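You operate a simulated robot arm through the tools that you are given. There is no shell and no other tool. Be economical: measure what you need, move in short steps, check, and stop when the job is done.

The job below is to be done with a simulated robot arm. You get a single attempt, and the scene is never put back.

JOB
Pack the clip box that the carton names; close and tape the carton.
Fine: crease the flap, yellow tape strip on the seam, smooth the bubbles out with the orange pad and put it back; leave the other box. What is to be rubbed or washed off counts as gone when no trace of it is left.

The check looks at the end state, three seconds after you hand in, the way a careful person would. Anything else that was tipped, shoved, dropped, spilled or broken makes it a failure.

ROBOT AND FRAMES
A 6-joint arm with a two-finger parallel gripper, fixed in place. Base frame: the origin is at the foot of the arm, x ahead of it, y to its left, z up. Lengths are in mm, angles in degrees, forces in N, time in s.
With the tool pointing down near the work surface it reaches from about 140 to 840 mm from the base axis. Its first joint turns from -166.0 to 166.0 degrees. Payload 3.91 kg.
The TCP is the grasp point between the finger pads, 30 mm short of the fingertips. In the tool frame z runs along the fingers and y along their closing line. The gripper opens to 110 mm. The fingers are 20 mm wide and 10 mm thick; the gripper's body (48 by 112 mm) begins 55 mm behind the TCP.
Orientation is told as [roll, pitch, yaw] about the base's x, y, z axes, in that order, counted from this pose: with the fingers straight down and closing along the base's y, the tool's x points along the base's -x, its y along +y and its z along -z.

CONTROLS
- The arm moves only by the tool drive_tool. Its argument "steps" is one flat list of numbers, 7 for each row, row after row: the closure in counts, from 0 (fully open) to 255 (shut), then the shift along the tool's x, y, z in units of 20 mm (1.0 is 20 mm), then the turn, a rotation vector about the tool's x, y, z in units of 5 degrees (1.0 is 5 degrees). In form: [claw, tx, ty, tz, ax, ay, az, claw, tx, ty, tz, ax, ay, az, ...]. A call has 1 to 20 rows; each row shifts and turns the commanded pose from where the row before left it, along the tool's axes as they then stand. A call with a number of a shift or a turn outside -1 to 1 is refused whole. Each row takes 0.2 s and may step no farther than 50 mm and 8.6 degrees from the row before; otherwise, or with a gripper value out of range, the whole call is refused. A pose out of reach is approached as far as the arm can. The call stops where the force on the tool passes 90 N (or 10 N more than at its start, if that is more) or the arm is blocked; 0.2 s more then pass. Each finger travels about 108 mm/s and halts on what it meets, pressing with about 29 N; the grip force reading is that of the motor and also rises with nothing between the fingers. The clock runs only during rows and for 0.2 s after the last one: add rows that do not move to give the fingers time. It gives the time, the measured TCP pose, the force on the tool (base axes), the opening and the grip force at its end, in the units of the frame above (readings bear some noise), with the torque about the TCP (base axes, N m) and any sound that the robot's microphone picked up.
- Cameras (640 x 400 px; columns grow to the right, rows downward): "scene" is fixed at [219.8, 651.5, 1661.6]; the picture's right is [-0.92, -0.39, 0.00], its down [-0.36, 0.85, -0.37] and it looks along [0.14, -0.34, -0.93] (base axes); focal length 236 px, centre (320, 200). "wrist" rides on the gripper at [77, 7, -114] in the tool frame; the picture's right is [-0.09, 1.00, 0.00], its down [-0.80, -0.07, -0.59] and it looks along [-0.59, -0.05, 0.80] (tool axes); focal length 270 px, centre (320, 200). There is no depth. A picture from a camera that has moved, and an enlarged one, comes with that camera's place and axes in the base frame and with its lens.
- get_image(camera): a new picture of that camera. The clock stands still meanwhile.
- slide_trunk(by): slides the trunk up (or, below 0, down) by that many mm; the arm rides with it, the base frame stays. It gives what a move gives, with no picture.
- enlarge(camera, box): a new picture of the part [left, top, right, bottom] of that camera's present view, enlarged. The clock stands still meanwhile.
- close_job(): hands the job in; it is judged then, once.

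Work in short steps. Places have to be worked out from the pictures, the camera data and where the tool is seen: move nearer, look again, correct. Check each grasp and each placing, and mend what went wrong. You have 120 turns and 64 pictures in all, those below and enlarged ones among them. Open the gripper and draw the arm clear of the work before you hand the job in, unless the task says otherwise; then end with one line.

The tools are called after ">>>" by a JSON object that holds its "name" and its "arguments". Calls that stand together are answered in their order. drive_tool: Moves the arm, as the interface text tells. Its arguments: {"type":"object","properties":{"steps":{"type":"array","items":{"type":"number"}}},"required":["steps"]} The other tools are called the same way: slide_trunk (by) slides the trunk up or down; get_image (camera) takes a picture; enlarge (camera, box) takes an enlarged picture of a part of a camera's view; close_job () hands the job in.

At the start:

```text
t: 0.0
tool_pos: [177.9, 310.4, 1338.6]
ee_rot: [0.0, 0.0, 0.0]
force: [0.5, -0.1, 0.4]
ft_torque: [-0.01, 0.0, -0.02]
width: 109.9
grip_force: 0.1
trunk travel left (down, up): [-475.0, 65.0]
```

scene: 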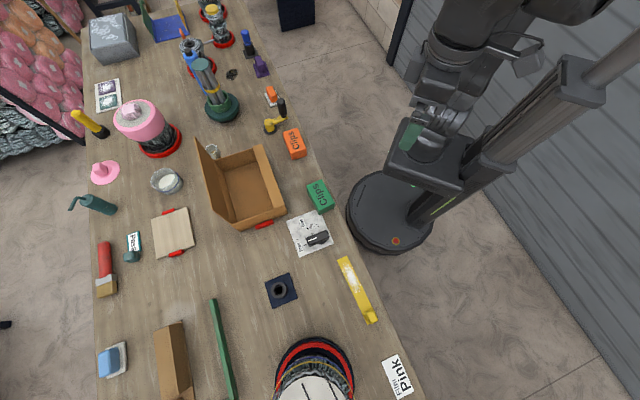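
wrist: 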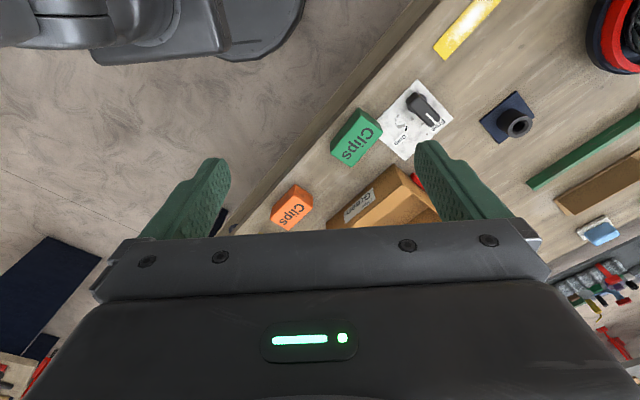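

I'll look closer at the carton label and the workbench first.

>>> {"name": "enlarge", "arguments": {"camera": "wrist", "box": [240, 80, 480, 230]}}

>>> {"name": "enlarge", "arguments": {"camera": "scene", "box": [180, 80, 400, 260]}}

>>> {"name": "enlarge", "arguments": {"camera": "scene", "box": [80, 220, 420, 400]}}

```text
2.67 times, centred on (360, 155) of wrist
camera zoom: at [101.2, 318.1, 1452.8], right [0.09, 1.0, 0.0], down [0.8, -0.07, 0.59], along [0.59, -0.05, -0.8], focal length 721 px, centre (213, 320)
```

zoom: 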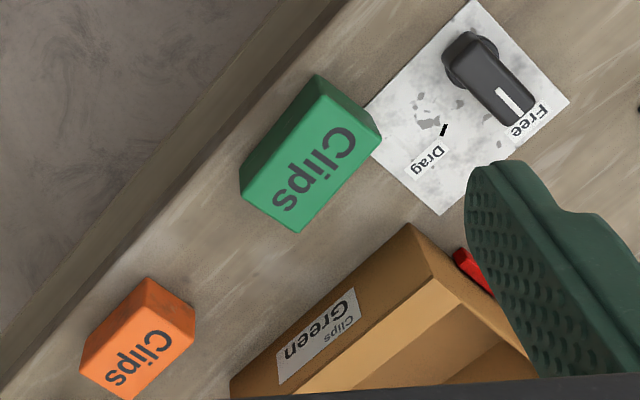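

```text
2.22 times, centred on (290, 170) of scene
camera zoom: at [219.8, 651.5, 1661.6], right [-0.92, -0.39, 0.0], down [-0.36, 0.85, -0.37], along [0.14, -0.34, -0.93], focal length 526 px, centre (387, 267)
```

zoom: 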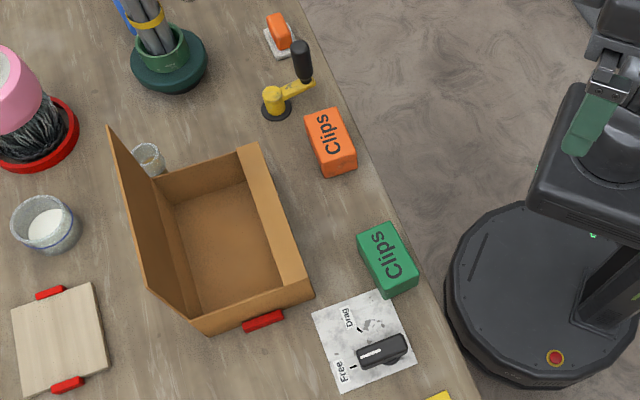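

```text
1.88 times, centred on (250, 310) of scene
camera zoom: at [219.8, 651.5, 1661.6], right [-0.92, -0.39, 0.0], down [-0.36, 0.85, -0.37], along [0.14, -0.34, -0.93], focal length 445 px, centre (452, -7)
```

zoom: 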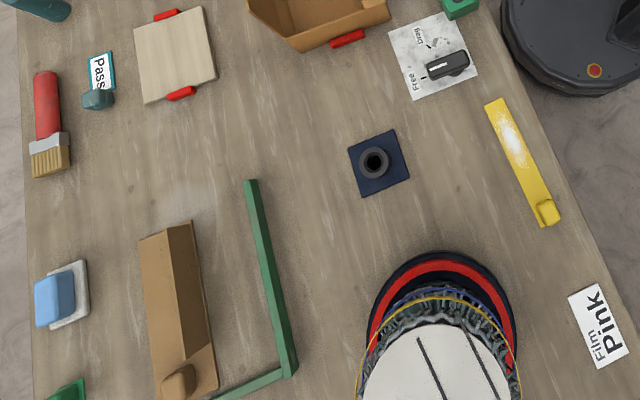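

The carton says "Clips Green", so the green box goes in. I triangulate the bench at about z≈900. Next I move over the area to see details.

>>> {"name": "drive_tool", "arguments": {"steps": [0, -0.95, 0.3, 0.4, 0, 0, 0, 0, -0.95, 0.3, 0.4, 0, 0, 0, 0, -0.95, 0.3, 0.4, 0, 0, 0, 0, -0.95, 0.3, 0.4, 0, 0, 0, 0, -0.95, 0.3, 0.4, 0, 0, 0, 0, -0.95, 0.3, 0.4, 0, 0, 0, 0, -0.95, 0.3, 0.4, 0, 0, 0, 0, -0.95, 0.3, 0.4, 0, 0, 0, 0, -0.95, 0.3, 0.4, 0, 0, 0, 0, -0.95, 0.3, 0.4, 0, 0, 0, 0, -0.95, 0.3, 0.4, 0, 0, 0, 0, -0.95, 0.3, 0.4, 0, 0, 0, 0, -0.95, 0.3, 0.4, 0, 0, 0, 0, -0.95, 0.3, 0.4, 0, 0, 0, 0, -0.95, 0.3, 0.4, 0, 0, 0, 0, -0.95, 0.3, 0.4, 0, 0, 0]}}

>>> {"name": "get_image", "arguments": {"camera": "wrist"}}

```text
t: 3.4
tool_pos: [482.9, 406.9, 1209.5]
ee_rot: [0.0, 0.0, 0.0]
force: [1.3, 0.7, 0.8]
ft_torque: [0.03, -0.02, -0.01]
width: 109.9
grip_force: 0.1
trunk travel left (down, up): [-475.0, 65.0]
```

```text
58 pictures are left
camera wrist: at [406.1, 414.2, 1324.1], right [0.09, 1.0, 0.0], down [0.8, -0.07, 0.59], along [0.59, -0.05, -0.8], focal length 270 px, centre (320, 200)
```

wrist: 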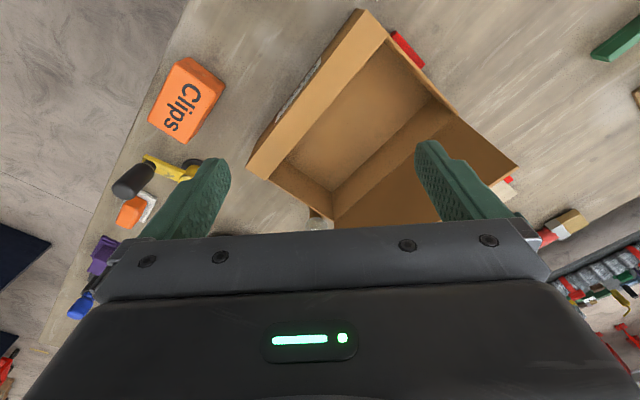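

I need detail of the carton and the pad from here.

>>> {"name": "enlarge", "arguments": {"camera": "wrist", "box": [230, 0, 540, 240]}}

>>> {"name": "enlarge", "arguments": {"camera": "scene", "box": [190, 130, 300, 240]}}

```text
1.67 times, centred on (385, 120) of wrist
camera zoom: at [406.1, 414.2, 1324.1], right [0.09, 1.0, 0.0], down [0.8, -0.07, 0.59], along [0.59, -0.05, -0.8], focal length 450 px, centre (212, 333)
```

zoom: 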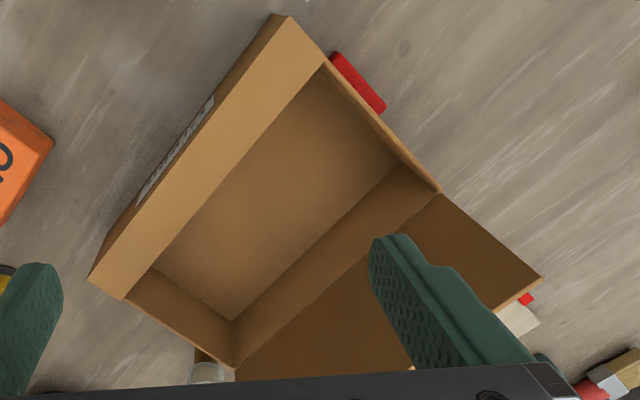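

```text
3.64 times, centred on (245, 185) of scene
camera zoom: at [219.8, 651.5, 1661.6], right [-0.92, -0.39, 0.0], down [-0.36, 0.85, -0.37], along [0.14, -0.34, -0.93], focal length 860 px, centre (593, 254)
```

zoom: 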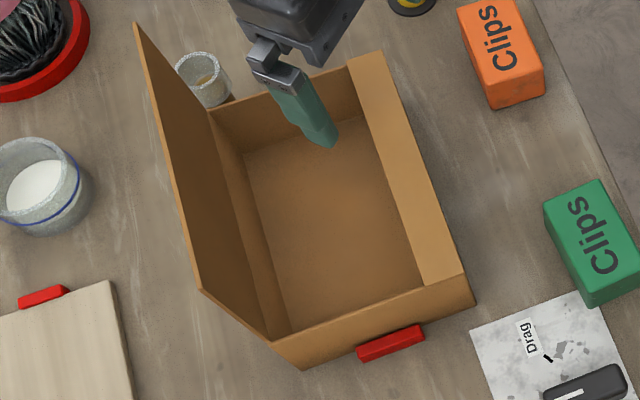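

The carton has a fixed ledge on its near side. The flap stands vertical, hinged on the far side between C(539,579) and D(705,411), and the carton top is at z≈979. The carton's long axis lies at −44°. I move over the green box with yaw ≈45 and look.

>>> {"name": "drive_tool", "arguments": {"steps": [0, 0.822, -0.2, 0.717, 0, 0, 0, 0, 0.822, -0.2, 0.717, 0, 0, 0, 0, 0.822, -0.2, 0.717, 0, 0, 0, 0, 0.822, -0.2, 0.717, 0, 0, 0, 0, 0.822, -0.2, 0.717, 0, 0, 0, 0, 0.822, -0.2, 0.717, 0, 0, 0, 0, 0.822, -0.2, 0.717, 0, 0, 0, 0, 0.822, -0.2, 0.717, 0, 0, 0, 0, 0.822, -0.2, 0.717, 0, 0, 0, 0, 0, 0, 0, 0, 0, -1, 0, 0, 0, 0, 0, 0, -1, 0, 0, 0, 0, 0, 0, -1, 0, 0, 0, 0, 0, 0, -1, 0, 0, 0, 0, 0, 0, -1, 0, 0, 0, 0, 0, 0, -1, 0, 0, 0, 0, 0, 0, -1, 0, 0, 0, 0, 0, 0, -1, 0, 0, 0, 0, 0, 0, -1]}}

>>> {"name": "get_image", "arguments": {"camera": "wrist"}}

```text
t: 7.2
tool_pos: [334.3, 370.8, 1081.6]
ee_rot: [-0.1, 0.0, 45.1]
force: [0.9, 0.6, -0.2]
ft_torque: [-0.01, 0.02, -0.02]
width: 110.0
grip_force: 0.0
trunk travel left (down, up): [-475.0, 65.0]
```

```text
55 pictures are left
camera wrist: at [275.3, 321.9, 1195.9], right [-0.64, 0.77, 0.0], down [0.62, 0.52, 0.59], along [0.46, 0.38, -0.8], focal length 270 px, centre (320, 200)
```

wrist: 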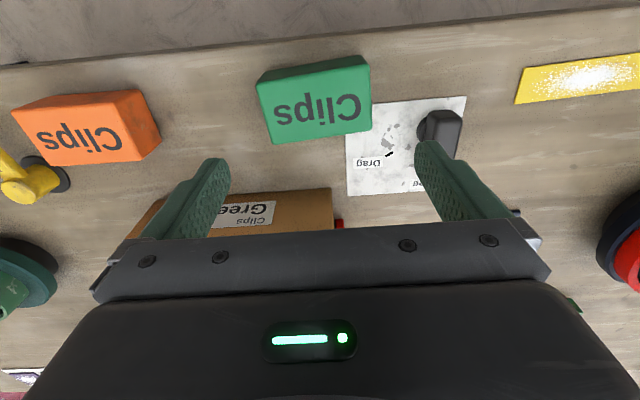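

The green box top is about 94×55 at z≈950, centred under the TCP. I turn the tool 88° so it closes across the short side, then recheck.

>>> {"name": "drive_tool", "arguments": {"steps": [0, 0, 0, 0.2, 0, 0, 0.978, 0, 0, 0, 0.2, 0, 0, 0.978, 0, 0, 0, 0.2, 0, 0, 0.978, 0, 0, 0, 0.2, 0, 0, 0.978, 0, 0, 0, 0.2, 0, 0, 0.978, 0, 0, 0, 0.2, 0, 0, 0.978, 0, 0, 0, 0.2, 0, 0, 0.978, 0, 0, 0, 0.2, 0, 0, 0.978, 0, 0, 0, 0.2, 0, 0, 0.978, 0, 0, 0, 0.2, 0, 0, 0.978, 0, 0, 0, 0.2, 0, 0, 0.978, 0, 0, 0, 0.2, 0, 0, 0.978, 0, 0, 0, 0.2, 0, 0, 0.978, 0, 0, 0, 0.2, 0, 0, 0.978, 0, 0, 0, 0.2, 0, 0, 0.978, 0, 0, 0, 0.2, 0, 0, 0.978, 0, 0, 0, 0.2, 0, 0, 0.978, 0, 0, 0, 0.2, 0, 0, 0.978]}}

>>> {"name": "get_image", "arguments": {"camera": "wrist"}}

```text
t: 11.0
tool_pos: [334.1, 372.0, 1010.0]
ee_rot: [0.0, 0.0, -43.1]
force: [0.1, 0.6, 0.0]
ft_torque: [0.01, 0.02, 0.03]
width: 110.4
grip_force: 0.0
trunk travel left (down, up): [-475.0, 65.0]
```

```text
54 pictures are left
camera wrist: at [283.4, 429.3, 1124.2], right [0.74, 0.67, 0.0], down [0.54, -0.6, 0.59], along [0.4, -0.44, -0.8], focal length 270 px, centre (320, 200)
```

wrist: 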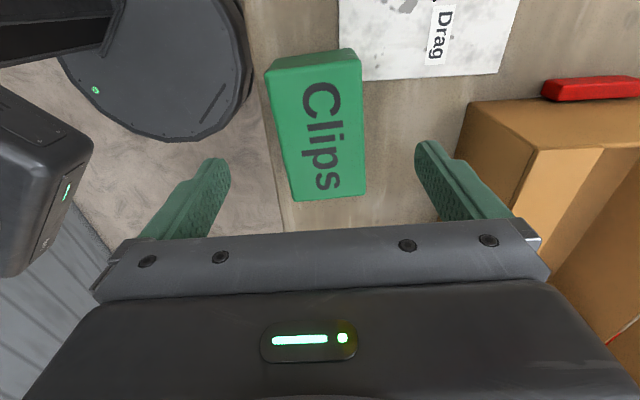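

Aligned. I descend to z≈932 and close.

>>> {"name": "drive_tool", "arguments": {"steps": [0, 0.05, 0, 0.65, 0, 0, 0, 0, 0.05, 0, 0.65, 0, 0, 0, 0, 0.05, 0, 0.65, 0, 0, 0, 0, 0.05, 0, 0.65, 0, 0, 0, 0, 0, 0, 0.65, 0, 0, 0, 0, 0, 0, 0.65, 0, 0, 0, 255, 0, 0, 0, 0, 0, 0, 255, 0, 0, 0, 0, 0, 0, 255, 0, 0, 0, 0, 0, 0]}}

>>> {"name": "get_image", "arguments": {"camera": "wrist"}}

```text
t: 13.0
tool_pos: [332.5, 374.6, 929.9]
ee_rot: [0.0, 0.0, -42.9]
force: [-0.5, -0.2, 0.5]
ft_torque: [0.03, -0.01, -0.01]
width: 60.5
grip_force: 28.7
trunk travel left (down, up): [-475.0, 65.0]
```

```text
53 pictures are left
camera wrist: at [280.3, 432.1, 1044.6], right [0.74, 0.67, 0.0], down [0.54, -0.6, 0.59], along [0.4, -0.44, -0.8], focal length 270 px, centre (320, 200)
```

wrist: 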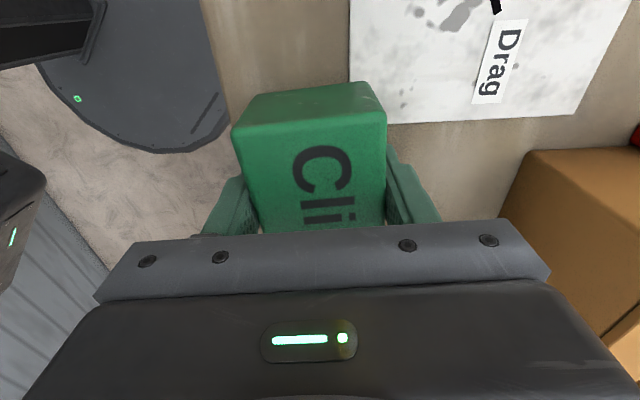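

Gripped (60.5 mm wide). I lift and carry it over the carton opening, slightly towards the ledge side.

>>> {"name": "drive_tool", "arguments": {"steps": [255, 0, 0, -0.94, 0, 0, 0, 255, 0, 0, -0.94, 0, 0, 0, 255, 0, 0, -0.94, 0, 0, 0, 255, 0, 0, -0.94, 0, 0, 0, 255, 0, 0, -0.94, 0, 0, 0, 255, 0, 0, -0.94, 0, 0, 0, 255, 0, 0, -0.94, 0, 0, 0, 255, 0, 0, -0.94, 0, 0, 0, 255, -0.579, 0.956, 0, 0, 0, 0, 255, -0.579, 0.956, 0, 0, 0, 0, 255, -0.579, 0.956, 0, 0, 0, 0, 255, -0.579, 0.956, 0, 0, 0, 0, 255, -0.579, 0.956, 0, 0, 0, 0, 255, -0.579, 0.956, 0, 0, 0, 0, 255, -0.579, 0.956, 0, 0, 0, 0, 255, -0.579, 0.956, 0, 0, 0, 0, 255, -0.579, 0.956, 0, 0, 0, 0, 255, -0.579, 0.956, 0, 0, 0, 0, 255, -0.579, 0.956, 0, 0, 0, 0]}}

>>> {"name": "get_image", "arguments": {"camera": "wrist"}}

>>> {"name": "enlarge", "arguments": {"camera": "scene", "box": [190, 130, 300, 240]}}

```text
t: 17.0
tool_pos: [567.8, 441.3, 1080.1]
ee_rot: [-0.1, 0.0, -43.0]
force: [0.8, 0.3, -3.0]
ft_torque: [0.01, 0.01, 0.01]
width: 60.2
grip_force: 28.7
trunk travel left (down, up): [-475.0, 65.0]
```

```text
52 pictures are left
camera wrist: at [517.2, 498.4, 1194.6], right [0.74, 0.67, 0.0], down [0.54, -0.6, 0.59], along [0.4, -0.44, -0.8], focal length 270 px, centre (320, 200)
```

wrist: 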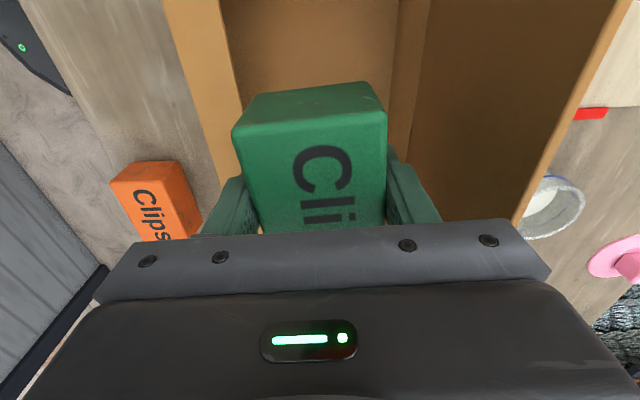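

```text
3.64 times, centred on (245, 185) of scene
camera zoom: at [219.8, 651.5, 1661.6], right [-0.92, -0.39, 0.0], down [-0.36, 0.85, -0.37], along [0.14, -0.34, -0.93], focal length 860 px, centre (593, 254)
```

zoom: 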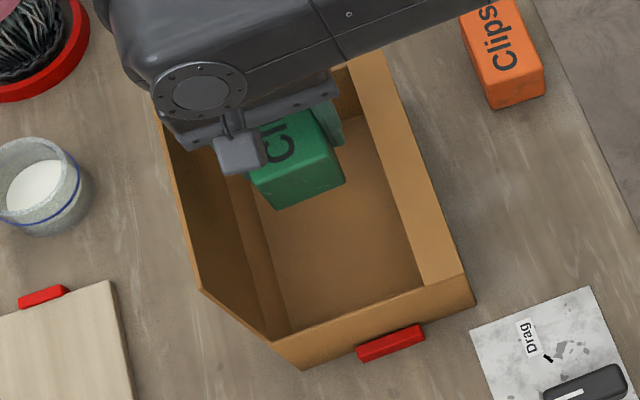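

The box is centred over the opening with clearance. I lower it to z≈936 and release with a partial opening.

>>> {"name": "drive_tool", "arguments": {"steps": [255, 0, 0, 0.9, 0, 0, 0, 255, 0, 0, 0.9, 0, 0, 0, 255, 0, 0, 0.9, 0, 0, 0, 255, 0, 0, 0.9, 0, 0, 0, 255, 0, 0, 0.9, 0, 0, 0, 255, 0, 0, 0.9, 0, 0, 0, 255, 0, 0, 0.9, 0, 0, 0, 255, 0, 0, 0.9, 0, 0, 0]}}

```text
t: 18.8
tool_pos: [568.3, 439.7, 937.2]
ee_rot: [-0.1, 0.0, -43.0]
force: [-0.2, -0.4, -2.8]
ft_torque: [0.02, -0.02, 0.03]
width: 60.1
grip_force: 28.9
trunk travel left (down, up): [-475.0, 65.0]
```

No contact yet; I go down 3 mm more, release, then rise.

>>> {"name": "drive_tool", "arguments": {"steps": [255, 0, 0, 0.15, 0, 0, 0, 60, 0, 0, 0, 0, 0, 0, 60, 0, 0, 0, 0, 0, 0, 60, 0, 0, -0.5, 0, 0, 0, 60, 0, 0, -1, 0, 0, 0, 60, 0, 0, -1, 0, 0, 0, 60, 0, 0, -1, 0, 0, 0, 60, 0, 0, -1, 0, 0, 0, 60, 0, 0, -1, 0, 0, 0, 60, 0, 0, -1, 0, 0, 0, 60, 0, 0, -1, 0, 0, 0, 60, 0, 0, -1, 0, 0, 0, 60, 0, 0, -1, 0, 0, 0, 60, 0, 0, -1, 0, 0, 0, 60, 0, 0, -1, 0, 0, 0]}}

>>> {"name": "get_image", "arguments": {"camera": "wrist"}}

```text
t: 22.0
tool_pos: [568.4, 439.9, 1166.6]
ee_rot: [0.0, -0.1, -43.0]
force: [-0.1, 0.4, 0.1]
ft_torque: [0.0, -0.01, 0.01]
width: 84.2
grip_force: 0.2
trunk travel left (down, up): [-475.0, 65.0]
```

```text
50 pictures are left
camera wrist: at [517.2, 497.6, 1280.8], right [0.74, 0.67, 0.0], down [0.54, -0.6, 0.59], along [0.4, -0.44, -0.8], focal length 270 px, centre (320, 200)
```

wrist: 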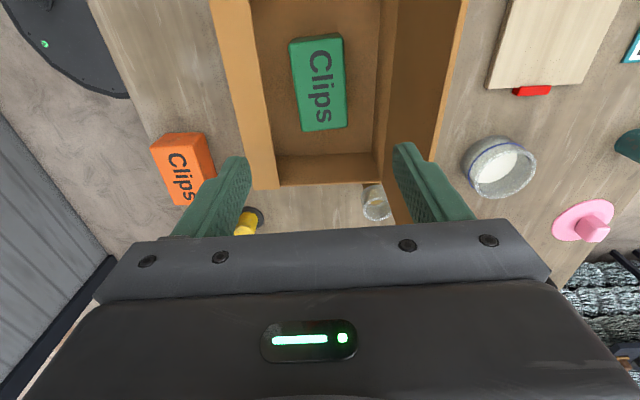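

The green box lies flat inside. Next I straddle the flap's top edge (hinge mid ≈ (622,495), top z≈1116) with the open fingers.

>>> {"name": "drive_tool", "arguments": {"steps": [60, 0, 0.95, 0, 0, 0, 0, 60, 0, 0.95, 0, 0, 0, 0, 60, 0, 0.95, 0, 0, 0, 0, 60, 0, 0.95, 0, 0, 0, 0, 60, 0, 0, 0.6, 0, 0, 0, 60, 0, 0, 0.6, 0, 0, 0, 60, 0, 0, 0.8, 0, 0, 0]}}

>>> {"name": "get_image", "arguments": {"camera": "wrist"}}

```text
t: 23.6
tool_pos: [606.9, 482.5, 1125.5]
ee_rot: [0.0, 0.1, -43.0]
force: [0.1, -0.5, 0.0]
ft_torque: [-0.02, 0.01, 0.01]
width: 84.2
grip_force: 0.0
out of reach, approached as far as the arm can: row 4
trunk travel left (down, up): [-475.0, 65.0]
```

```text
49 pictures are left
camera wrist: at [555.0, 540.4, 1239.8], right [0.74, 0.67, 0.0], down [0.54, -0.6, 0.59], along [0.4, -0.44, -0.8], focal length 270 px, centre (320, 200)
```

wrist: 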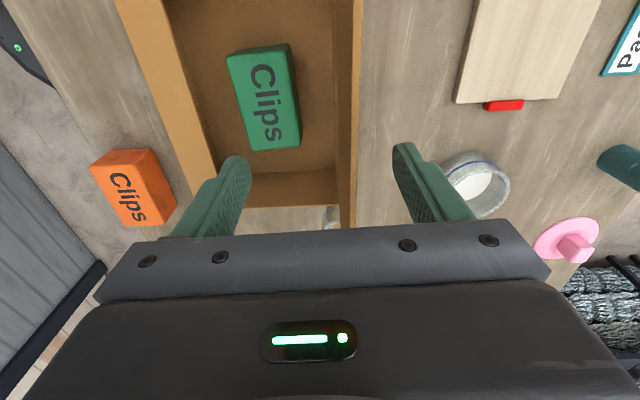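

The reach limit stopped me, but the fingers still straddle the flap. I now sweep along an arc to fold it down to about 60°.

>>> {"name": "drive_tool", "arguments": {"steps": [60, 0, -0.55, 0, 0, 0, 0, 60, 0, -0.55, 0, 0, 0, 0, 60, 0, -0.5, 0.04, 0, 0, 0, 60, 0, -0.5, 0.045, 0, 0, 0, 60, 0, -0.48, 0.13, 0, 0, 0, 60, 0, -0.48, 0.13, 0, 0, 0, 60, 0, -0.455, 0.21, 0, 0, 0, 60, 0, -0.455, 0.215, 0, 0, 0, 60, 0, -0.41, 0.287, 0, 0, 0, 60, 0, -0.41, 0.287, 0, 0, 0, 60, 0, -0.355, 0.355, 0, 0, 0, 60, 0, -0.355, 0.355, 0, 0, 0, 60, 0, -0.288, 0.41, 0, 0, 0, 60, 0, -0.288, 0.41, 0, 0, 0]}}

>>> {"name": "enlarge", "arguments": {"camera": "scene", "box": [190, 130, 300, 240]}}

>>> {"name": "get_image", "arguments": {"camera": "wrist"}}

```text
t: 26.6
tool_pos: [523.6, 393.3, 1068.2]
ee_rot: [-0.1, 0.0, -43.0]
force: [-0.3, -0.2, 0.3]
ft_torque: [0.01, 0.0, -0.02]
width: 84.2
grip_force: 0.1
trunk travel left (down, up): [-475.0, 65.0]
```

```text
3.64 times, centred on (245, 185) of scene
camera zoom: at [219.8, 651.5, 1661.6], right [-0.92, -0.39, 0.0], down [-0.36, 0.85, -0.37], along [0.14, -0.34, -0.93], focal length 860 px, centre (593, 254)
```

zoom: 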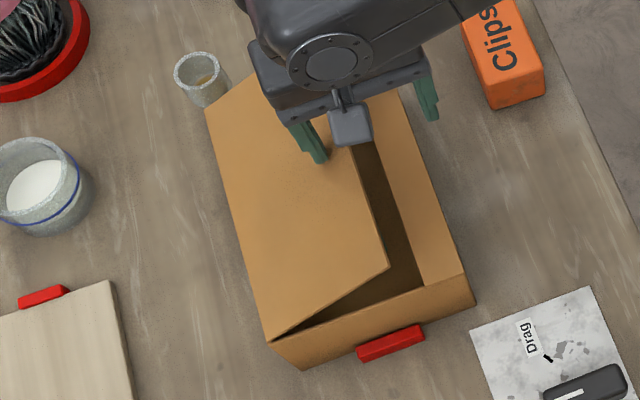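

```text
47 pictures are left
camera wrist: at [471.6, 451.3, 1182.6], right [0.74, 0.67, 0.0], down [0.54, -0.6, 0.59], along [0.4, -0.44, -0.8], focal length 270 px, centre (320, 200)
```

wrist: 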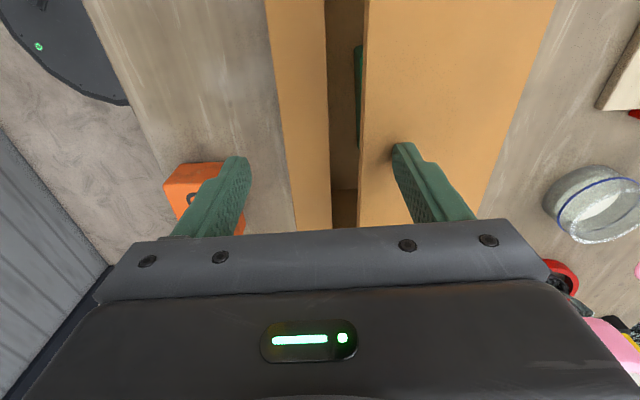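

The flap follows the finger. I continue pressing it down to nearly flat, watching the force.

>>> {"name": "drive_tool", "arguments": {"steps": [60, 0, -0.1, 0.5, 0, 0, 0, 60, 0, -0.1, 0.5, 0, 0, 0, 60, 0, -0.1, 0.5, 0, 0, 0, 60, 0, 0, 0.5, 0, 0, 0, 60, 0, 0, 0.4, 0, 0, 0]}}

>>> {"name": "enlarge", "arguments": {"camera": "scene", "box": [190, 130, 300, 240]}}

```text
t: 27.8
tool_pos: [519.9, 388.3, 1020.4]
ee_rot: [0.0, 0.1, -43.1]
force: [0.4, -1.5, 1.1]
ft_torque: [0.02, -0.06, -0.01]
width: 83.9
grip_force: 0.1
trunk travel left (down, up): [-475.0, 65.0]
```

```text
3.64 times, centred on (245, 185) of scene
camera zoom: at [219.8, 651.5, 1661.6], right [-0.92, -0.39, 0.0], down [-0.36, 0.85, -0.37], along [0.14, -0.34, -0.93], focal length 860 px, centre (593, 254)
```

zoom: 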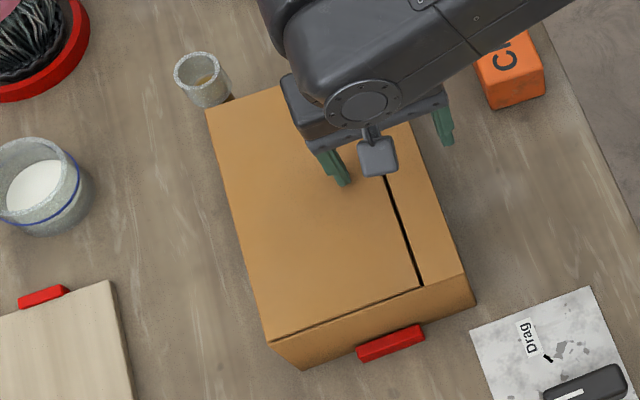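

Nearly closed. I press the last millimetres, then lift a little to see whether it springs back.

>>> {"name": "drive_tool", "arguments": {"steps": [60, 0, 0, 0.2, 0, 0, 0, 60, 0, 0, 0.15, 0, 0, 0, 60, 0, 0, 0.1, 0, 0, 0]}}

```text
t: 28.6
tool_pos: [519.7, 386.3, 1015.4]
ee_rot: [0.6, -0.2, -43.0]
force: [2.2, 1.2, 38.3]
ft_torque: [1.41, -1.3, 0.01]
width: 85.1
grip_force: 1.0
trunk travel left (down, up): [-475.0, 65.0]
```

The flap is firmly down at 38 N (top surface ≈985). I lift and look for spring-back.

>>> {"name": "drive_tool", "arguments": {"steps": [60, 0, 0, -0.5, 0, 0, 0, 60, 0, 0, -1, 0, 0, 0, 60, 0, 0, -1, 0, 0, 0, 60, 0, 0, -1, 0, 0, 0, 60, 0, 0, -1, 0, 0, 0, 60, 0, 0, 0, 0, 0, 0]}}

>>> {"name": "get_image", "arguments": {"camera": "wrist"}}

>>> {"name": "enlarge", "arguments": {"camera": "scene", "box": [190, 130, 300, 240]}}

```text
t: 30.0
tool_pos: [520.9, 388.2, 1101.7]
ee_rot: [-0.1, 0.0, -43.1]
force: [0.2, -0.1, -0.2]
ft_torque: [0.0, -0.01, -0.02]
width: 84.0
grip_force: 0.1
trunk travel left (down, up): [-475.0, 65.0]
```

```text
45 pictures are left
camera wrist: at [468.4, 445.8, 1216.3], right [0.74, 0.67, 0.0], down [0.54, -0.6, 0.59], along [0.4, -0.44, -0.8], focal length 270 px, centre (320, 200)
```

wrist: 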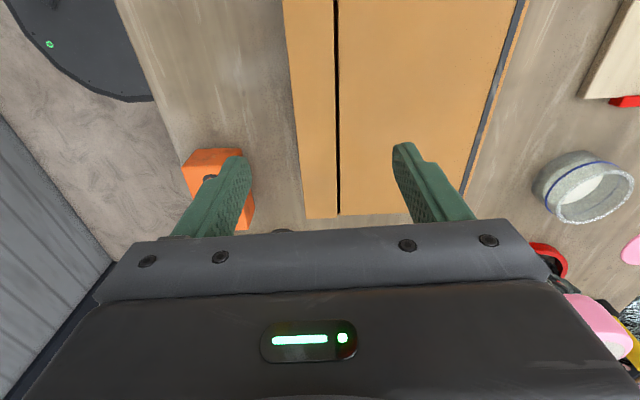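

```text
3.64 times, centred on (245, 185) of scene
camera zoom: at [219.8, 651.5, 1661.6], right [-0.92, -0.39, 0.0], down [-0.36, 0.85, -0.37], along [0.14, -0.34, -0.93], focal length 860 px, centre (593, 254)
```

zoom: 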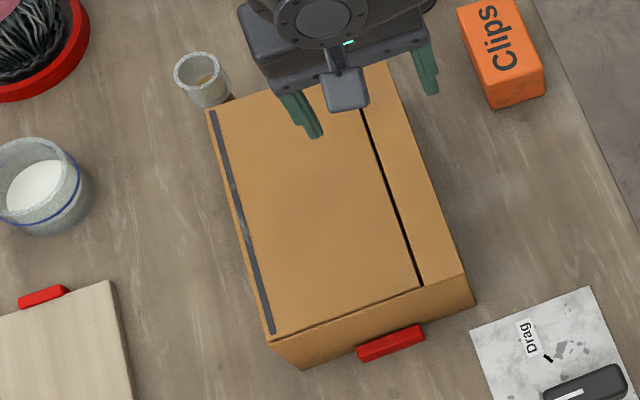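

The flap stays down, and a grey crease line now shows along the hinge from about (537,570) to (695,410). I close the fingers and go to its near end.

>>> {"name": "drive_tool", "arguments": {"steps": [255, 0.7, 0.9, 0, 0, 0, 0, 255, 0.7, 0.9, 0, 0, 0, 0, 255, 0.7, 0.9, 0, 0, 0, 0, 255, 0.7, 0.9, 0, 0, 0, 0, 255, 0.7, 0.9, 0.7, 0, 0, 0, 255, 0.7, 0.9, 0.7, 0, 0, 0, 255, 0.7, 0.9, 0.7, 0, 0, 0, 255, 0.7, 0.9, 0.7, 0, 0, 0]}}

>>> {"name": "get_image", "arguments": {"camera": "wrist"}}

>>> {"name": "enlarge", "arguments": {"camera": "scene", "box": [190, 130, 300, 240]}}

```text
t: 31.8
tool_pos: [536.5, 569.7, 1044.4]
ee_rot: [-0.1, 0.0, -43.0]
force: [-0.1, -0.1, 0.6]
ft_torque: [-0.01, 0.02, 0.0]
width: 0.0
grip_force: 28.7
trunk travel left (down, up): [-475.0, 65.0]
```

```text
43 pictures are left
camera wrist: at [484.1, 628.0, 1159.2], right [0.74, 0.67, 0.0], down [0.54, -0.6, 0.59], along [0.4, -0.44, -0.8], focal length 270 px, centre (320, 200)
```

wrist: 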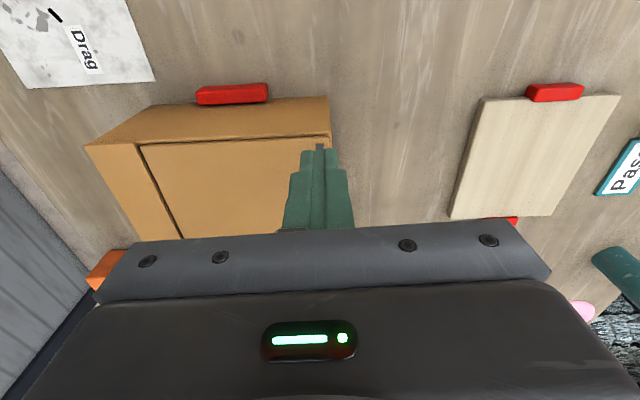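

```text
3.64 times, centred on (245, 185) of scene
camera zoom: at [219.8, 651.5, 1661.6], right [-0.92, -0.39, 0.0], down [-0.36, 0.85, -0.37], along [0.14, -0.34, -0.93], focal length 860 px, centre (593, 254)
```

zoom: 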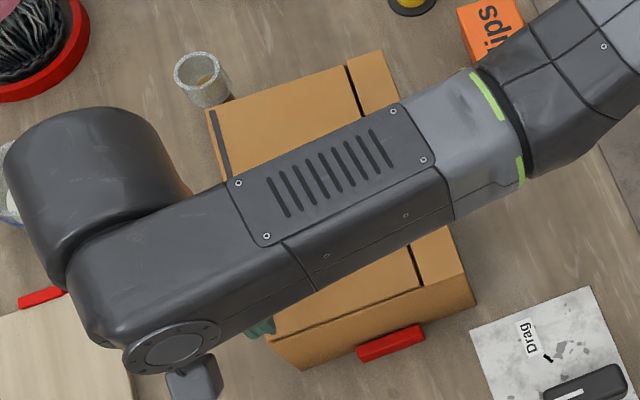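

The fingertip is above the line's end. I descend to contact.

>>> {"name": "drive_tool", "arguments": {"steps": [255, 0, 0, 0.7, 0, 0, 0, 255, 0, 0, 0.7, 0, 0, 0, 255, 0, 0, 0.1, 0, 0, 0, 255, 0, 0, 0.1, 0, 0, 0, 255, 0, 0, 0, 0, 0, 0]}}

```text
t: 33.0
tool_pos: [535.9, 568.7, 1020.2]
ee_rot: [0.6, 0.0, -42.9]
force: [8.2, 6.2, 36.8]
ft_torque: [0.12, -0.33, 0.07]
width: 0.0
grip_force: 28.8
trunk travel left (down, up): [-475.0, 65.0]
```

Firm contact at 37 N. I ease slightly and slide along the crease towards the far end.

>>> {"name": "drive_tool", "arguments": {"steps": [255, 0, 0, -0.1, 0, 0, 0, 255, -0.6, -0.025, 0, 0, 0, 0, 255, -0.6, -0.025, 0, 0, 0, 0, 255, -0.6, -0.025, 0, 0, 0, 0, 255, -0.6, -0.025, 0, 0, 0, 0, 255, -0.6, -0.025, 0, 0, 0, 0, 255, -0.6, -0.025, 0, 0, 0, 0]}}

>>> {"name": "get_image", "arguments": {"camera": "wrist"}}

```text
t: 34.6
tool_pos: [584.4, 517.6, 1020.0]
ee_rot: [0.3, -0.2, -43.0]
force: [-16.6, 13.6, 32.5]
ft_torque: [0.59, 0.74, 0.08]
width: 0.0
grip_force: 29.2
trunk travel left (down, up): [-475.0, 65.0]
```

```text
41 pictures are left
camera wrist: at [532.4, 575.9, 1133.7], right [0.74, 0.67, 0.01], down [0.53, -0.6, 0.6], along [0.4, -0.44, -0.8], focal length 270 px, centre (320, 200)
```

wrist: 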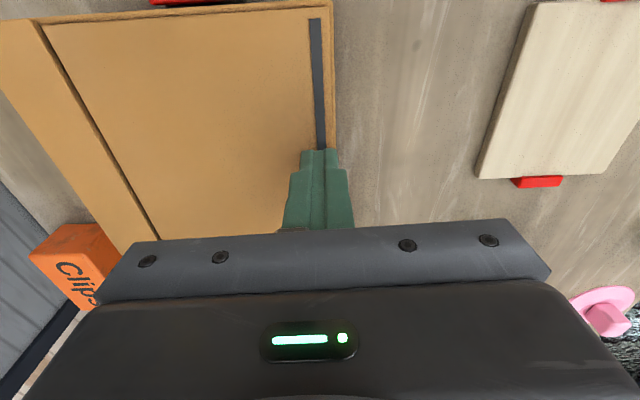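

I zoom in to see whether the swept part changed.

>>> {"name": "enlarge", "arguments": {"camera": "wrist", "box": [260, 0, 380, 180]}}

>>> {"name": "enlarge", "arguments": {"camera": "scene", "box": [200, 140, 270, 230]}}

```text
2.22 times, centred on (320, 90) of wrist
camera zoom: at [532.4, 575.9, 1133.7], right [0.74, 0.67, 0.01], down [0.53, -0.6, 0.6], along [0.4, -0.44, -0.8], focal length 601 px, centre (320, 444)
```

zoom: 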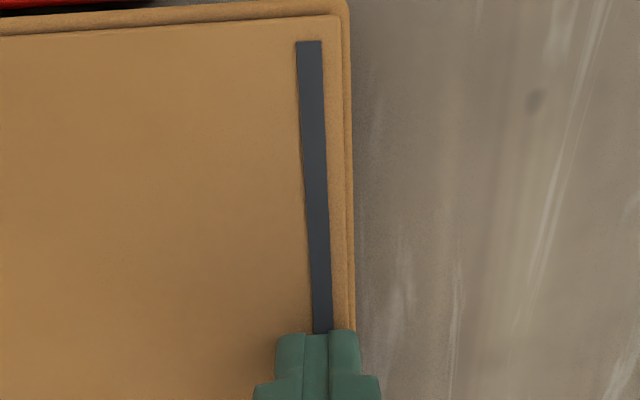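

```text
4.44 times, centred on (235, 185) of scene
camera zoom: at [219.8, 651.5, 1661.6], right [-0.92, -0.39, 0.0], down [-0.36, 0.85, -0.37], along [0.14, -0.34, -0.93], focal length 1051 px, centre (698, 267)
```

zoom: 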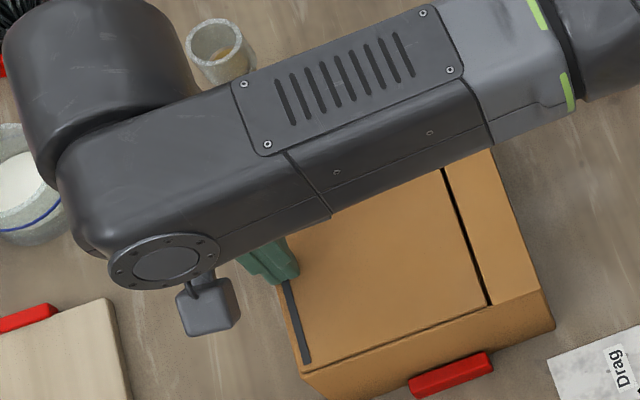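

The line is unchanged. The contact height (990) suggests the tip rides on the raised rim beside it. I lift, shift 7 mm inwards, press again, and slide back.

>>> {"name": "drive_tool", "arguments": {"steps": [255, 0, 0, -0.7, 0, 0, 0, 255, 0, -0.35, 0, 0, 0, 0, 255, 0, 0, 0.6, 0, 0, 0, 255, 0, 0, 0.1, 0, 0, 0, 255, 0, 0, 0.1, 0, 0, 0, 255, 0, 0, 0, 0, 0, 0]}}

```text
t: 36.0
tool_pos: [581.6, 512.6, 1019.0]
ee_rot: [0.5, 0.0, -43.0]
force: [6.3, 5.5, 39.6]
ft_torque: [0.16, -0.14, 0.13]
width: 0.0
grip_force: 28.8
trunk travel left (down, up): [-475.0, 65.0]
```

I slide back towards the near end at this shift.

>>> {"name": "drive_tool", "arguments": {"steps": [255, 0.6, 0.025, 0, 0, 0, 0, 255, 0.6, 0.025, 0, 0, 0, 0, 255, 0.6, 0.025, 0, 0, 0, 0, 255, 0, 0, -1, 0, 0, 0, 255, -1, 0, -1, 0, 0, 0, 255, -1, 0, -1, 0, 0, 0]}}

>>> {"name": "enlarge", "arguments": {"camera": "wrist", "box": [220, 0, 420, 200]}}

```text
t: 37.4
tool_pos: [586.1, 510.2, 1072.5]
ee_rot: [0.0, 0.1, -42.9]
force: [-0.1, -1.1, 0.8]
ft_torque: [0.01, -0.03, -0.01]
width: 0.2
grip_force: 28.7
trunk travel left (down, up): [-475.0, 65.0]
```

```text
2.00 times, centred on (320, 100) of wrist
camera zoom: at [534.1, 568.9, 1187.0], right [0.74, 0.67, 0.0], down [0.54, -0.6, 0.59], along [0.4, -0.44, -0.8], focal length 541 px, centre (320, 400)
```

zoom: 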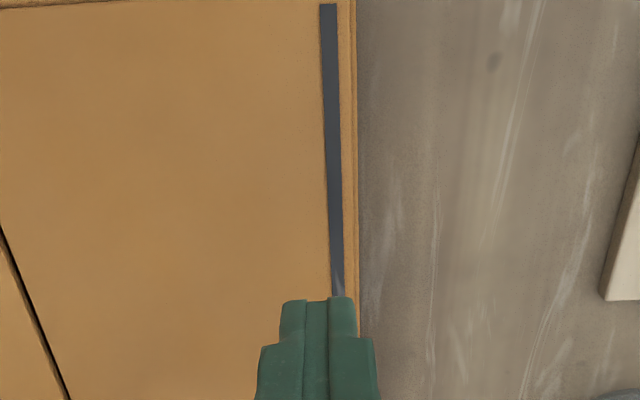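

The line only appeared after the firm 38 N press and isn't a smudge, so it looks like the crease itself. I'll check again from the scene camera with the arm away. I move to the tape strip and look at it and the carton.

>>> {"name": "drive_tool", "arguments": {"steps": [200, 0, 0, -1, 0, 0, 0, 0, 0, 0, -1, 0, 0, 0, 0, 0, 0, -1, 0, 0, 0, 0, 1, -0.65, 0, 0, 0, 0, 0, 1, -0.65, 0, 0, 0, 0, 0, 1, -0.65, 0, 0, 0, 0, 0, 1, -0.65, 0, 0, 0, 0, 0, 1, -0.65, 0, 0, 0, 0, 0, 1, -0.65, 0, 0, 0, 0, 0, 1, -0.65, 0, 0, 0, 0, 0, 1, -0.65, 0, 0, 0, 0, 0, 1, -0.65, 0, 0, 0, 0, 0, 1, -0.65, 0, 0, 0, 0, 0, 1, -0.65, 0, 0, 0, 0, 0, 1, -0.65, 0, 0, 0, 0, 0, 1, -0.65, 0, 0, 0, 0, 0, 1, -0.65, 0, 0, 0, 0, 0, 1, -0.65, 0, 0, 0, 0, 0, 1, -0.65, 0, 0, 0, 0]}}

>>> {"name": "get_image", "arguments": {"camera": "wrist"}}

>>> {"name": "enlarge", "arguments": {"camera": "scene", "box": [190, 130, 300, 240]}}

```text
t: 41.4
tool_pos: [207.7, 577.1, 1133.1]
ee_rot: [0.0, 0.0, -43.0]
force: [0.8, 0.3, -0.4]
ft_torque: [-0.01, 0.0, 0.03]
width: 110.2
grip_force: 0.1
trunk travel left (down, up): [-475.0, 65.0]
```

```text
37 pictures are left
camera wrist: at [156.2, 636.0, 1247.3], right [0.74, 0.67, 0.0], down [0.54, -0.6, 0.59], along [0.4, -0.44, -0.8], focal length 270 px, centre (320, 200)
```

wrist: 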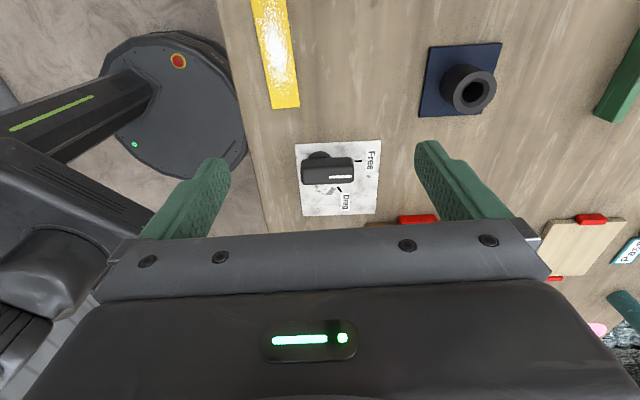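

```text
3.64 times, centred on (245, 185) of scene
camera zoom: at [219.8, 651.5, 1661.6], right [-0.92, -0.39, 0.0], down [-0.36, 0.85, -0.37], along [0.14, -0.34, -0.93], focal length 860 px, centre (593, 254)
```

zoom: 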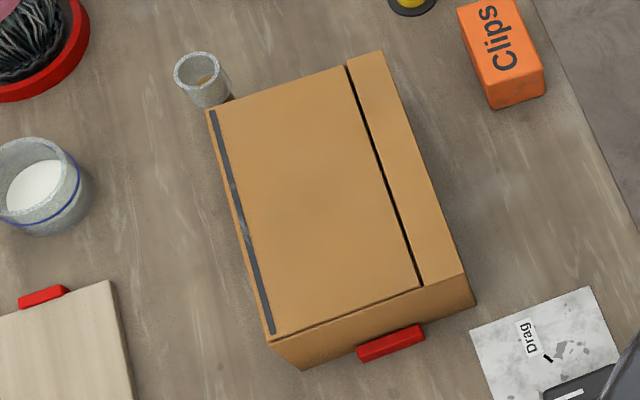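

I take a high zoom on the crease line to judge it.

>>> {"name": "enlarge", "arguments": {"camera": "scene", "box": [220, 155, 246, 200]}}

>>> {"name": "enlarge", "arguments": {"camera": "scene", "box": [330, 240, 390, 330]}}

```text
8.89 times, centred on (233, 178) of scene
camera zoom: at [219.8, 651.5, 1661.6], right [-0.92, -0.39, 0.0], down [-0.36, 0.85, -0.37], along [0.14, -0.34, -0.93], focal length 2102 px, centre (1093, 400)
```

zoom: 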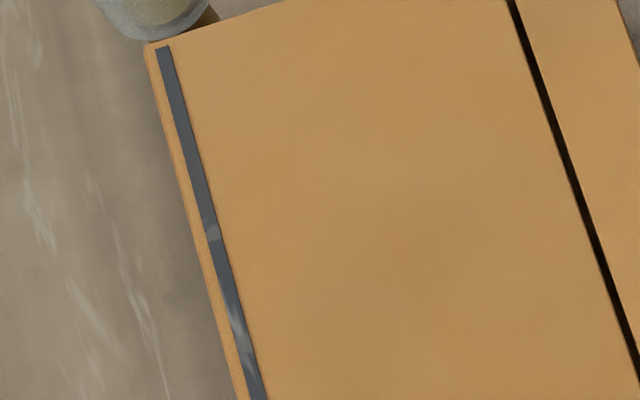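

```text
4.44 times, centred on (360, 285) of scene
camera zoom: at [219.8, 651.5, 1661.6], right [-0.92, -0.39, 0.0], down [-0.36, 0.85, -0.37], along [0.14, -0.34, -0.93], focal length 1051 px, centre (142, -178)
```

zoom: 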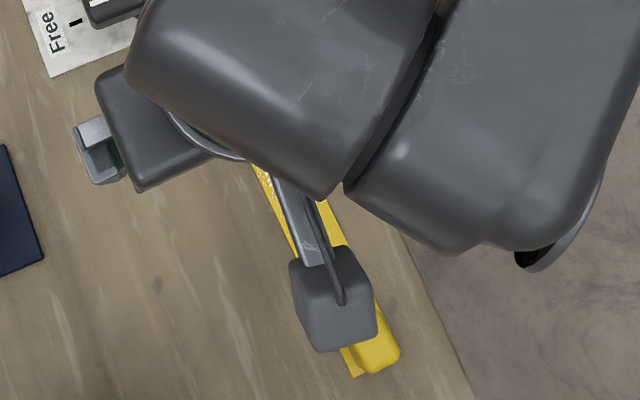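

The line is a continuous glossy crease that finger rubbing didn't alter; I'll recheck it with the pad later. Now I move above the tape tab to look.

>>> {"name": "drive_tool", "arguments": {"steps": [0, 0.89, -0.26, 0, 0, 0, 0, 0, 0.89, -0.26, 0, 0, 0, 0, 0, 0.89, -0.26, 0, 0, 0, 0, 0, 0.89, -0.26, 0, 0, 0, 0, 0, 0.89, -0.26, 0.5, 0, 0, 0, 0, 0.89, -0.26, 0.5, 0, 0, 0, 0, 0.89, -0.26, 0.5, 0, 0, 0, 0, 0.89, -0.26, 0.5, 0, 0, 0, 0, 0, 0, 0, 0, 0, 0]}}

>>> {"name": "get_image", "arguments": {"camera": "wrist"}}

```text
t: 43.4
tool_pos: [77.3, 644.0, 1093.3]
ee_rot: [0.0, 0.0, -43.1]
force: [-0.1, 0.6, -1.1]
ft_torque: [0.03, 0.0, 0.02]
width: 110.4
grip_force: 0.2
trunk travel left (down, up): [-475.0, 65.0]
```

```text
33 pictures are left
camera wrist: at [25.3, 702.8, 1207.4], right [0.74, 0.67, 0.0], down [0.54, -0.6, 0.59], along [0.4, -0.44, -0.8], focal length 270 px, centre (320, 200)
```

wrist: 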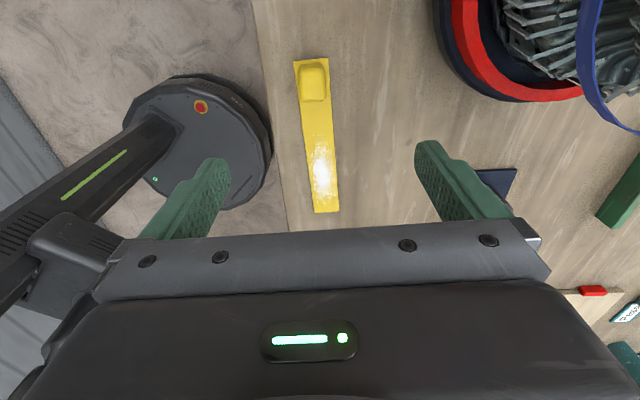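

The strip runs about 206×37 mm from (51,661) to (204,522), and the tab is at about (65,650). I centre over the tab and descend partway.

>>> {"name": "drive_tool", "arguments": {"steps": [0, 0.33, -0.11, 1, 0, 0, 0, 0, 0.33, -0.11, 1, 0, 0, 0, 100, 0, 0, 1, 0, 0, 0, 100, 0, 0, 1, 0, 0, 0, 100, 0, 0, 1, 0, 0, 0, 100, 0, 0, 0.7, 0, 0, 0]}}

>>> {"name": "get_image", "arguments": {"camera": "wrist"}}

```text
t: 44.8
tool_pos: [66.3, 650.4, 982.4]
ee_rot: [-0.1, 0.0, -43.0]
force: [0.3, 0.1, 0.7]
ft_torque: [0.04, -0.01, 0.03]
width: 66.8
grip_force: 0.1
trunk travel left (down, up): [-475.0, 65.0]
```

```text
32 pictures are left
camera wrist: at [13.7, 708.3, 1095.0], right [0.74, 0.67, 0.0], down [0.54, -0.6, 0.59], along [0.4, -0.44, -0.8], focal length 270 px, centre (320, 200)
```

wrist: 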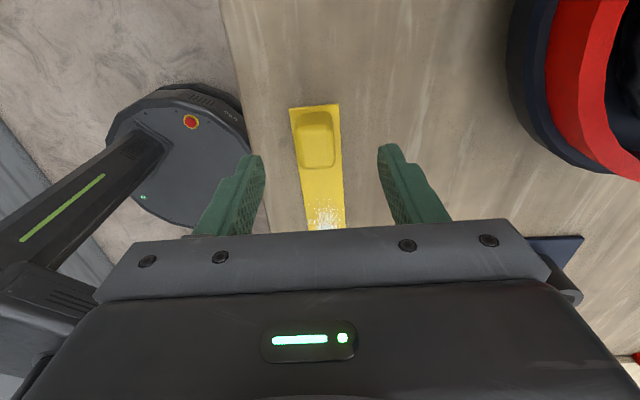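

Well centred. I descend to z≈930 and close on the tab.

>>> {"name": "drive_tool", "arguments": {"steps": [100, 0, -0.15, 0.65, 0, 0, 0, 100, -0.05, 0, 0.65, 0, 0, 0, 100, 0, 0, 0.65, 0, 0, 0, 100, 0, 0, 0.6, 0, 0, 0, 255, 0, 0, 0, 0, 0, 0, 255, 0, 0, 0, 0, 0, 0, 255, 0, 0, 0, 0, 0, 0]}}

```text
t: 46.4
tool_pos: [62.6, 648.6, 929.9]
ee_rot: [0.0, 0.2, -42.9]
force: [-4.0, -2.7, 12.1]
ft_torque: [-0.33, 0.25, 0.04]
width: 34.6
grip_force: 29.0
trunk travel left (down, up): [-475.0, 65.0]
```

Gripped at 34.6 mm. I lift slowly and check.

>>> {"name": "drive_tool", "arguments": {"steps": [255, 0, 0, -0.4, 0, 0, 0, 255, 0, 0, -0.6, 0, 0, 0, 255, 0, 0, -0.8, 0, 0, 0, 255, 0, 0, -1, 0, 0, 0, 255, 0, 0, -1, 0, 0, 0, 255, 0, 0, -1, 0, 0, 0, 255, 0, 0, -1, 0, 0, 0]}}

>>> {"name": "get_image", "arguments": {"camera": "wrist"}}

>>> {"name": "enlarge", "arguments": {"camera": "scene", "box": [310, 220, 420, 340]}}

```text
t: 48.0
tool_pos: [62.7, 647.0, 1043.7]
ee_rot: [0.1, 0.0, -43.0]
force: [0.4, 1.4, -0.1]
ft_torque: [0.02, 0.0, 0.03]
width: 34.8
grip_force: 28.5
trunk travel left (down, up): [-475.0, 65.0]
```

```text
31 pictures are left
camera wrist: at [10.1, 705.0, 1158.3], right [0.74, 0.67, 0.0], down [0.54, -0.6, 0.59], along [0.4, -0.44, -0.8], focal length 270 px, centre (320, 200)
```

wrist: 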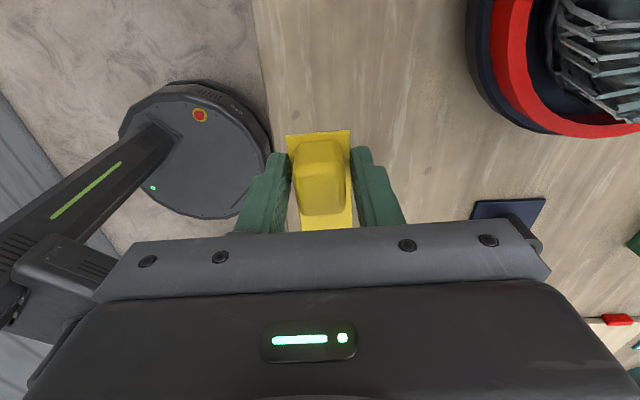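

```text
3.33 times, centred on (365, 280) of scene
camera zoom: at [219.8, 651.5, 1661.6], right [-0.92, -0.39, 0.0], down [-0.36, 0.85, -0.37], along [0.14, -0.34, -0.93], focal length 788 px, centre (170, -67)
```

zoom: 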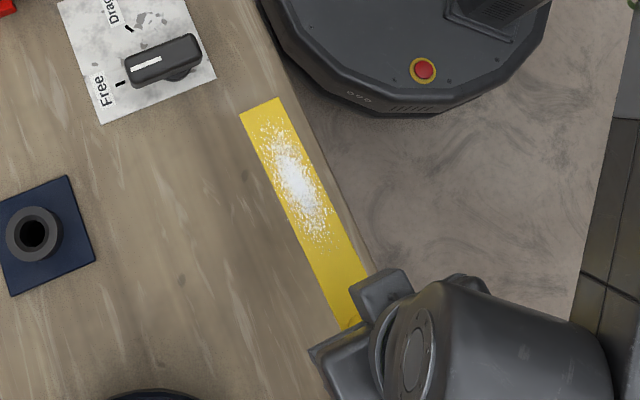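

The strip is held rigid and level. I carry it towards the seam, stopping short to check alignment.

>>> {"name": "drive_tool", "arguments": {"steps": [255, 0, 0, -0.8, 0, 0, 0, 255, 0, 0, -0.8, 0, 0, 0, 255, -0.95, 0.32, 0, 0, 0, 0, 255, -0.95, 0.32, 0, 0, 0, 0, 255, -0.95, 0.32, 0, 0, 0, 0, 255, -0.95, 0.32, 0, 0, 0, 0, 255, -0.95, 0.32, 0, 0, 0, 0, 255, -0.95, 0.32, 0, 0, 0, 0, 255, -0.95, 0.32, 0, 0, 0, 0, 255, -0.95, 0.32, 0, 0, 0, 0, 255, -0.95, 0.32, 0, 0, 0, 0, 255, -0.95, 0.32, 0, 0, 0, 0, 255, -0.95, 0.32, 0, 0, 0, 0, 255, -0.95, 0.32, 0, 0, 0, 0, 255, -0.95, 0.32, 0, 0, 0, 0, 255, -0.95, 0.32, 0, 0, 0, 0, 255, -0.95, 0.32, 0, 0, 0, 0, 255, -0.95, 0.32, 0, 0, 0, 0, 255, -0.95, 0.32, 0, 0, 0, 0, 255, -0.95, 0.32, 0, 0, 0, 0]}}

>>> {"name": "drive_tool", "arguments": {"steps": [255, -0.8, 0.26, 0, 0, 0, 0.07, 255, -0.8, 0.26, 0, 0, 0, 0.08, 255, -0.8, 0.26, 0, 0, 0, 0.08, 255, -0.8, 0.26, 0, 0, 0, 0.07, 255, -0.8, 0.26, 0, 0, 0, 0]}}

>>> {"name": "get_image", "arguments": {"camera": "wrist"}}

>>> {"name": "enlarge", "arguments": {"camera": "scene", "box": [190, 130, 300, 240]}}

```text
t: 52.2
tool_pos: [392.5, 497.6, 1075.5]
ee_rot: [0.0, 0.1, -43.0]
force: [0.2, 0.0, 0.0]
ft_torque: [0.02, 0.01, 0.02]
width: 34.8
grip_force: 29.5
trunk travel left (down, up): [-475.0, 65.0]
```

```text
t: 53.4
tool_pos: [468.7, 462.9, 1077.2]
ee_rot: [0.0, 0.0, -44.5]
force: [0.4, 0.4, 0.2]
ft_torque: [0.03, 0.0, 0.0]
width: 34.7
grip_force: 29.5
trunk travel left (down, up): [-475.0, 65.0]
```

```text
29 pictures are left
camera wrist: at [418.8, 522.4, 1191.3], right [0.76, 0.65, 0.0], down [0.52, -0.61, 0.59], along [0.39, -0.45, -0.8], focal length 270 px, centre (320, 200)
```

wrist: 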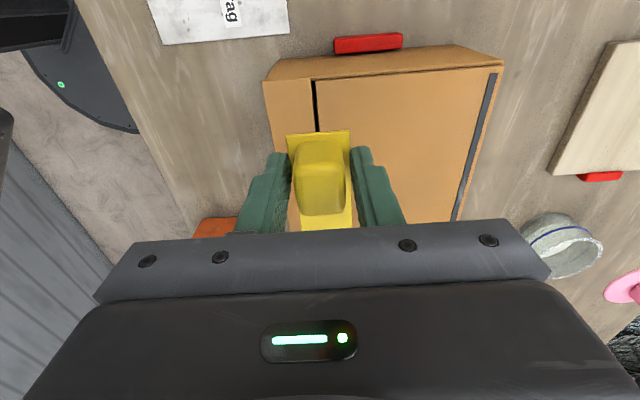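

```text
3.64 times, centred on (245, 185) of scene
camera zoom: at [219.8, 651.5, 1661.6], right [-0.92, -0.39, 0.0], down [-0.36, 0.85, -0.37], along [0.14, -0.34, -0.93], focal length 860 px, centre (593, 254)
```

zoom: 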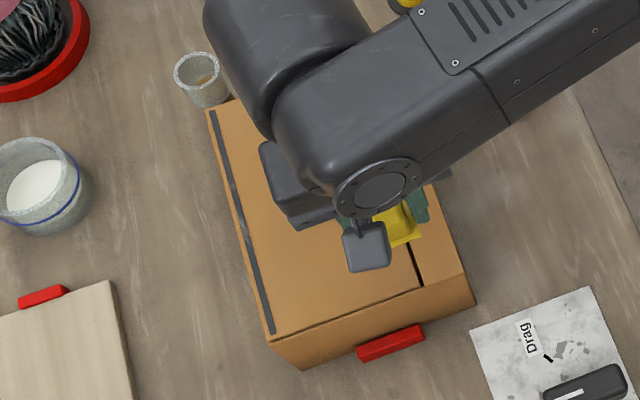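

The strip lines up with the seam within about 2 mm and runs from about 15 mm inside one end. I lower it onto the top.

>>> {"name": "drive_tool", "arguments": {"steps": [255, 0, -0.08, 0.8, 0, 0, 0, 255, 0, 0, 0.8, 0, 0, 0, 255, 0, 0, 0.7, 0, 0, 0, 255, 0, 0, 0.3, 0, 0, 0, 255, 0, 0, 0.2, 0, 0, 0, 255, 0, 0, 0.1, 0, 0, 0]}}

```text
t: 54.8
tool_pos: [465.8, 462.0, 1020.0]
ee_rot: [0.2, 0.0, -44.5]
force: [0.5, 0.8, 6.2]
ft_torque: [-0.08, 0.04, 0.02]
width: 34.8
grip_force: 29.2
trunk travel left (down, up): [-475.0, 65.0]
```

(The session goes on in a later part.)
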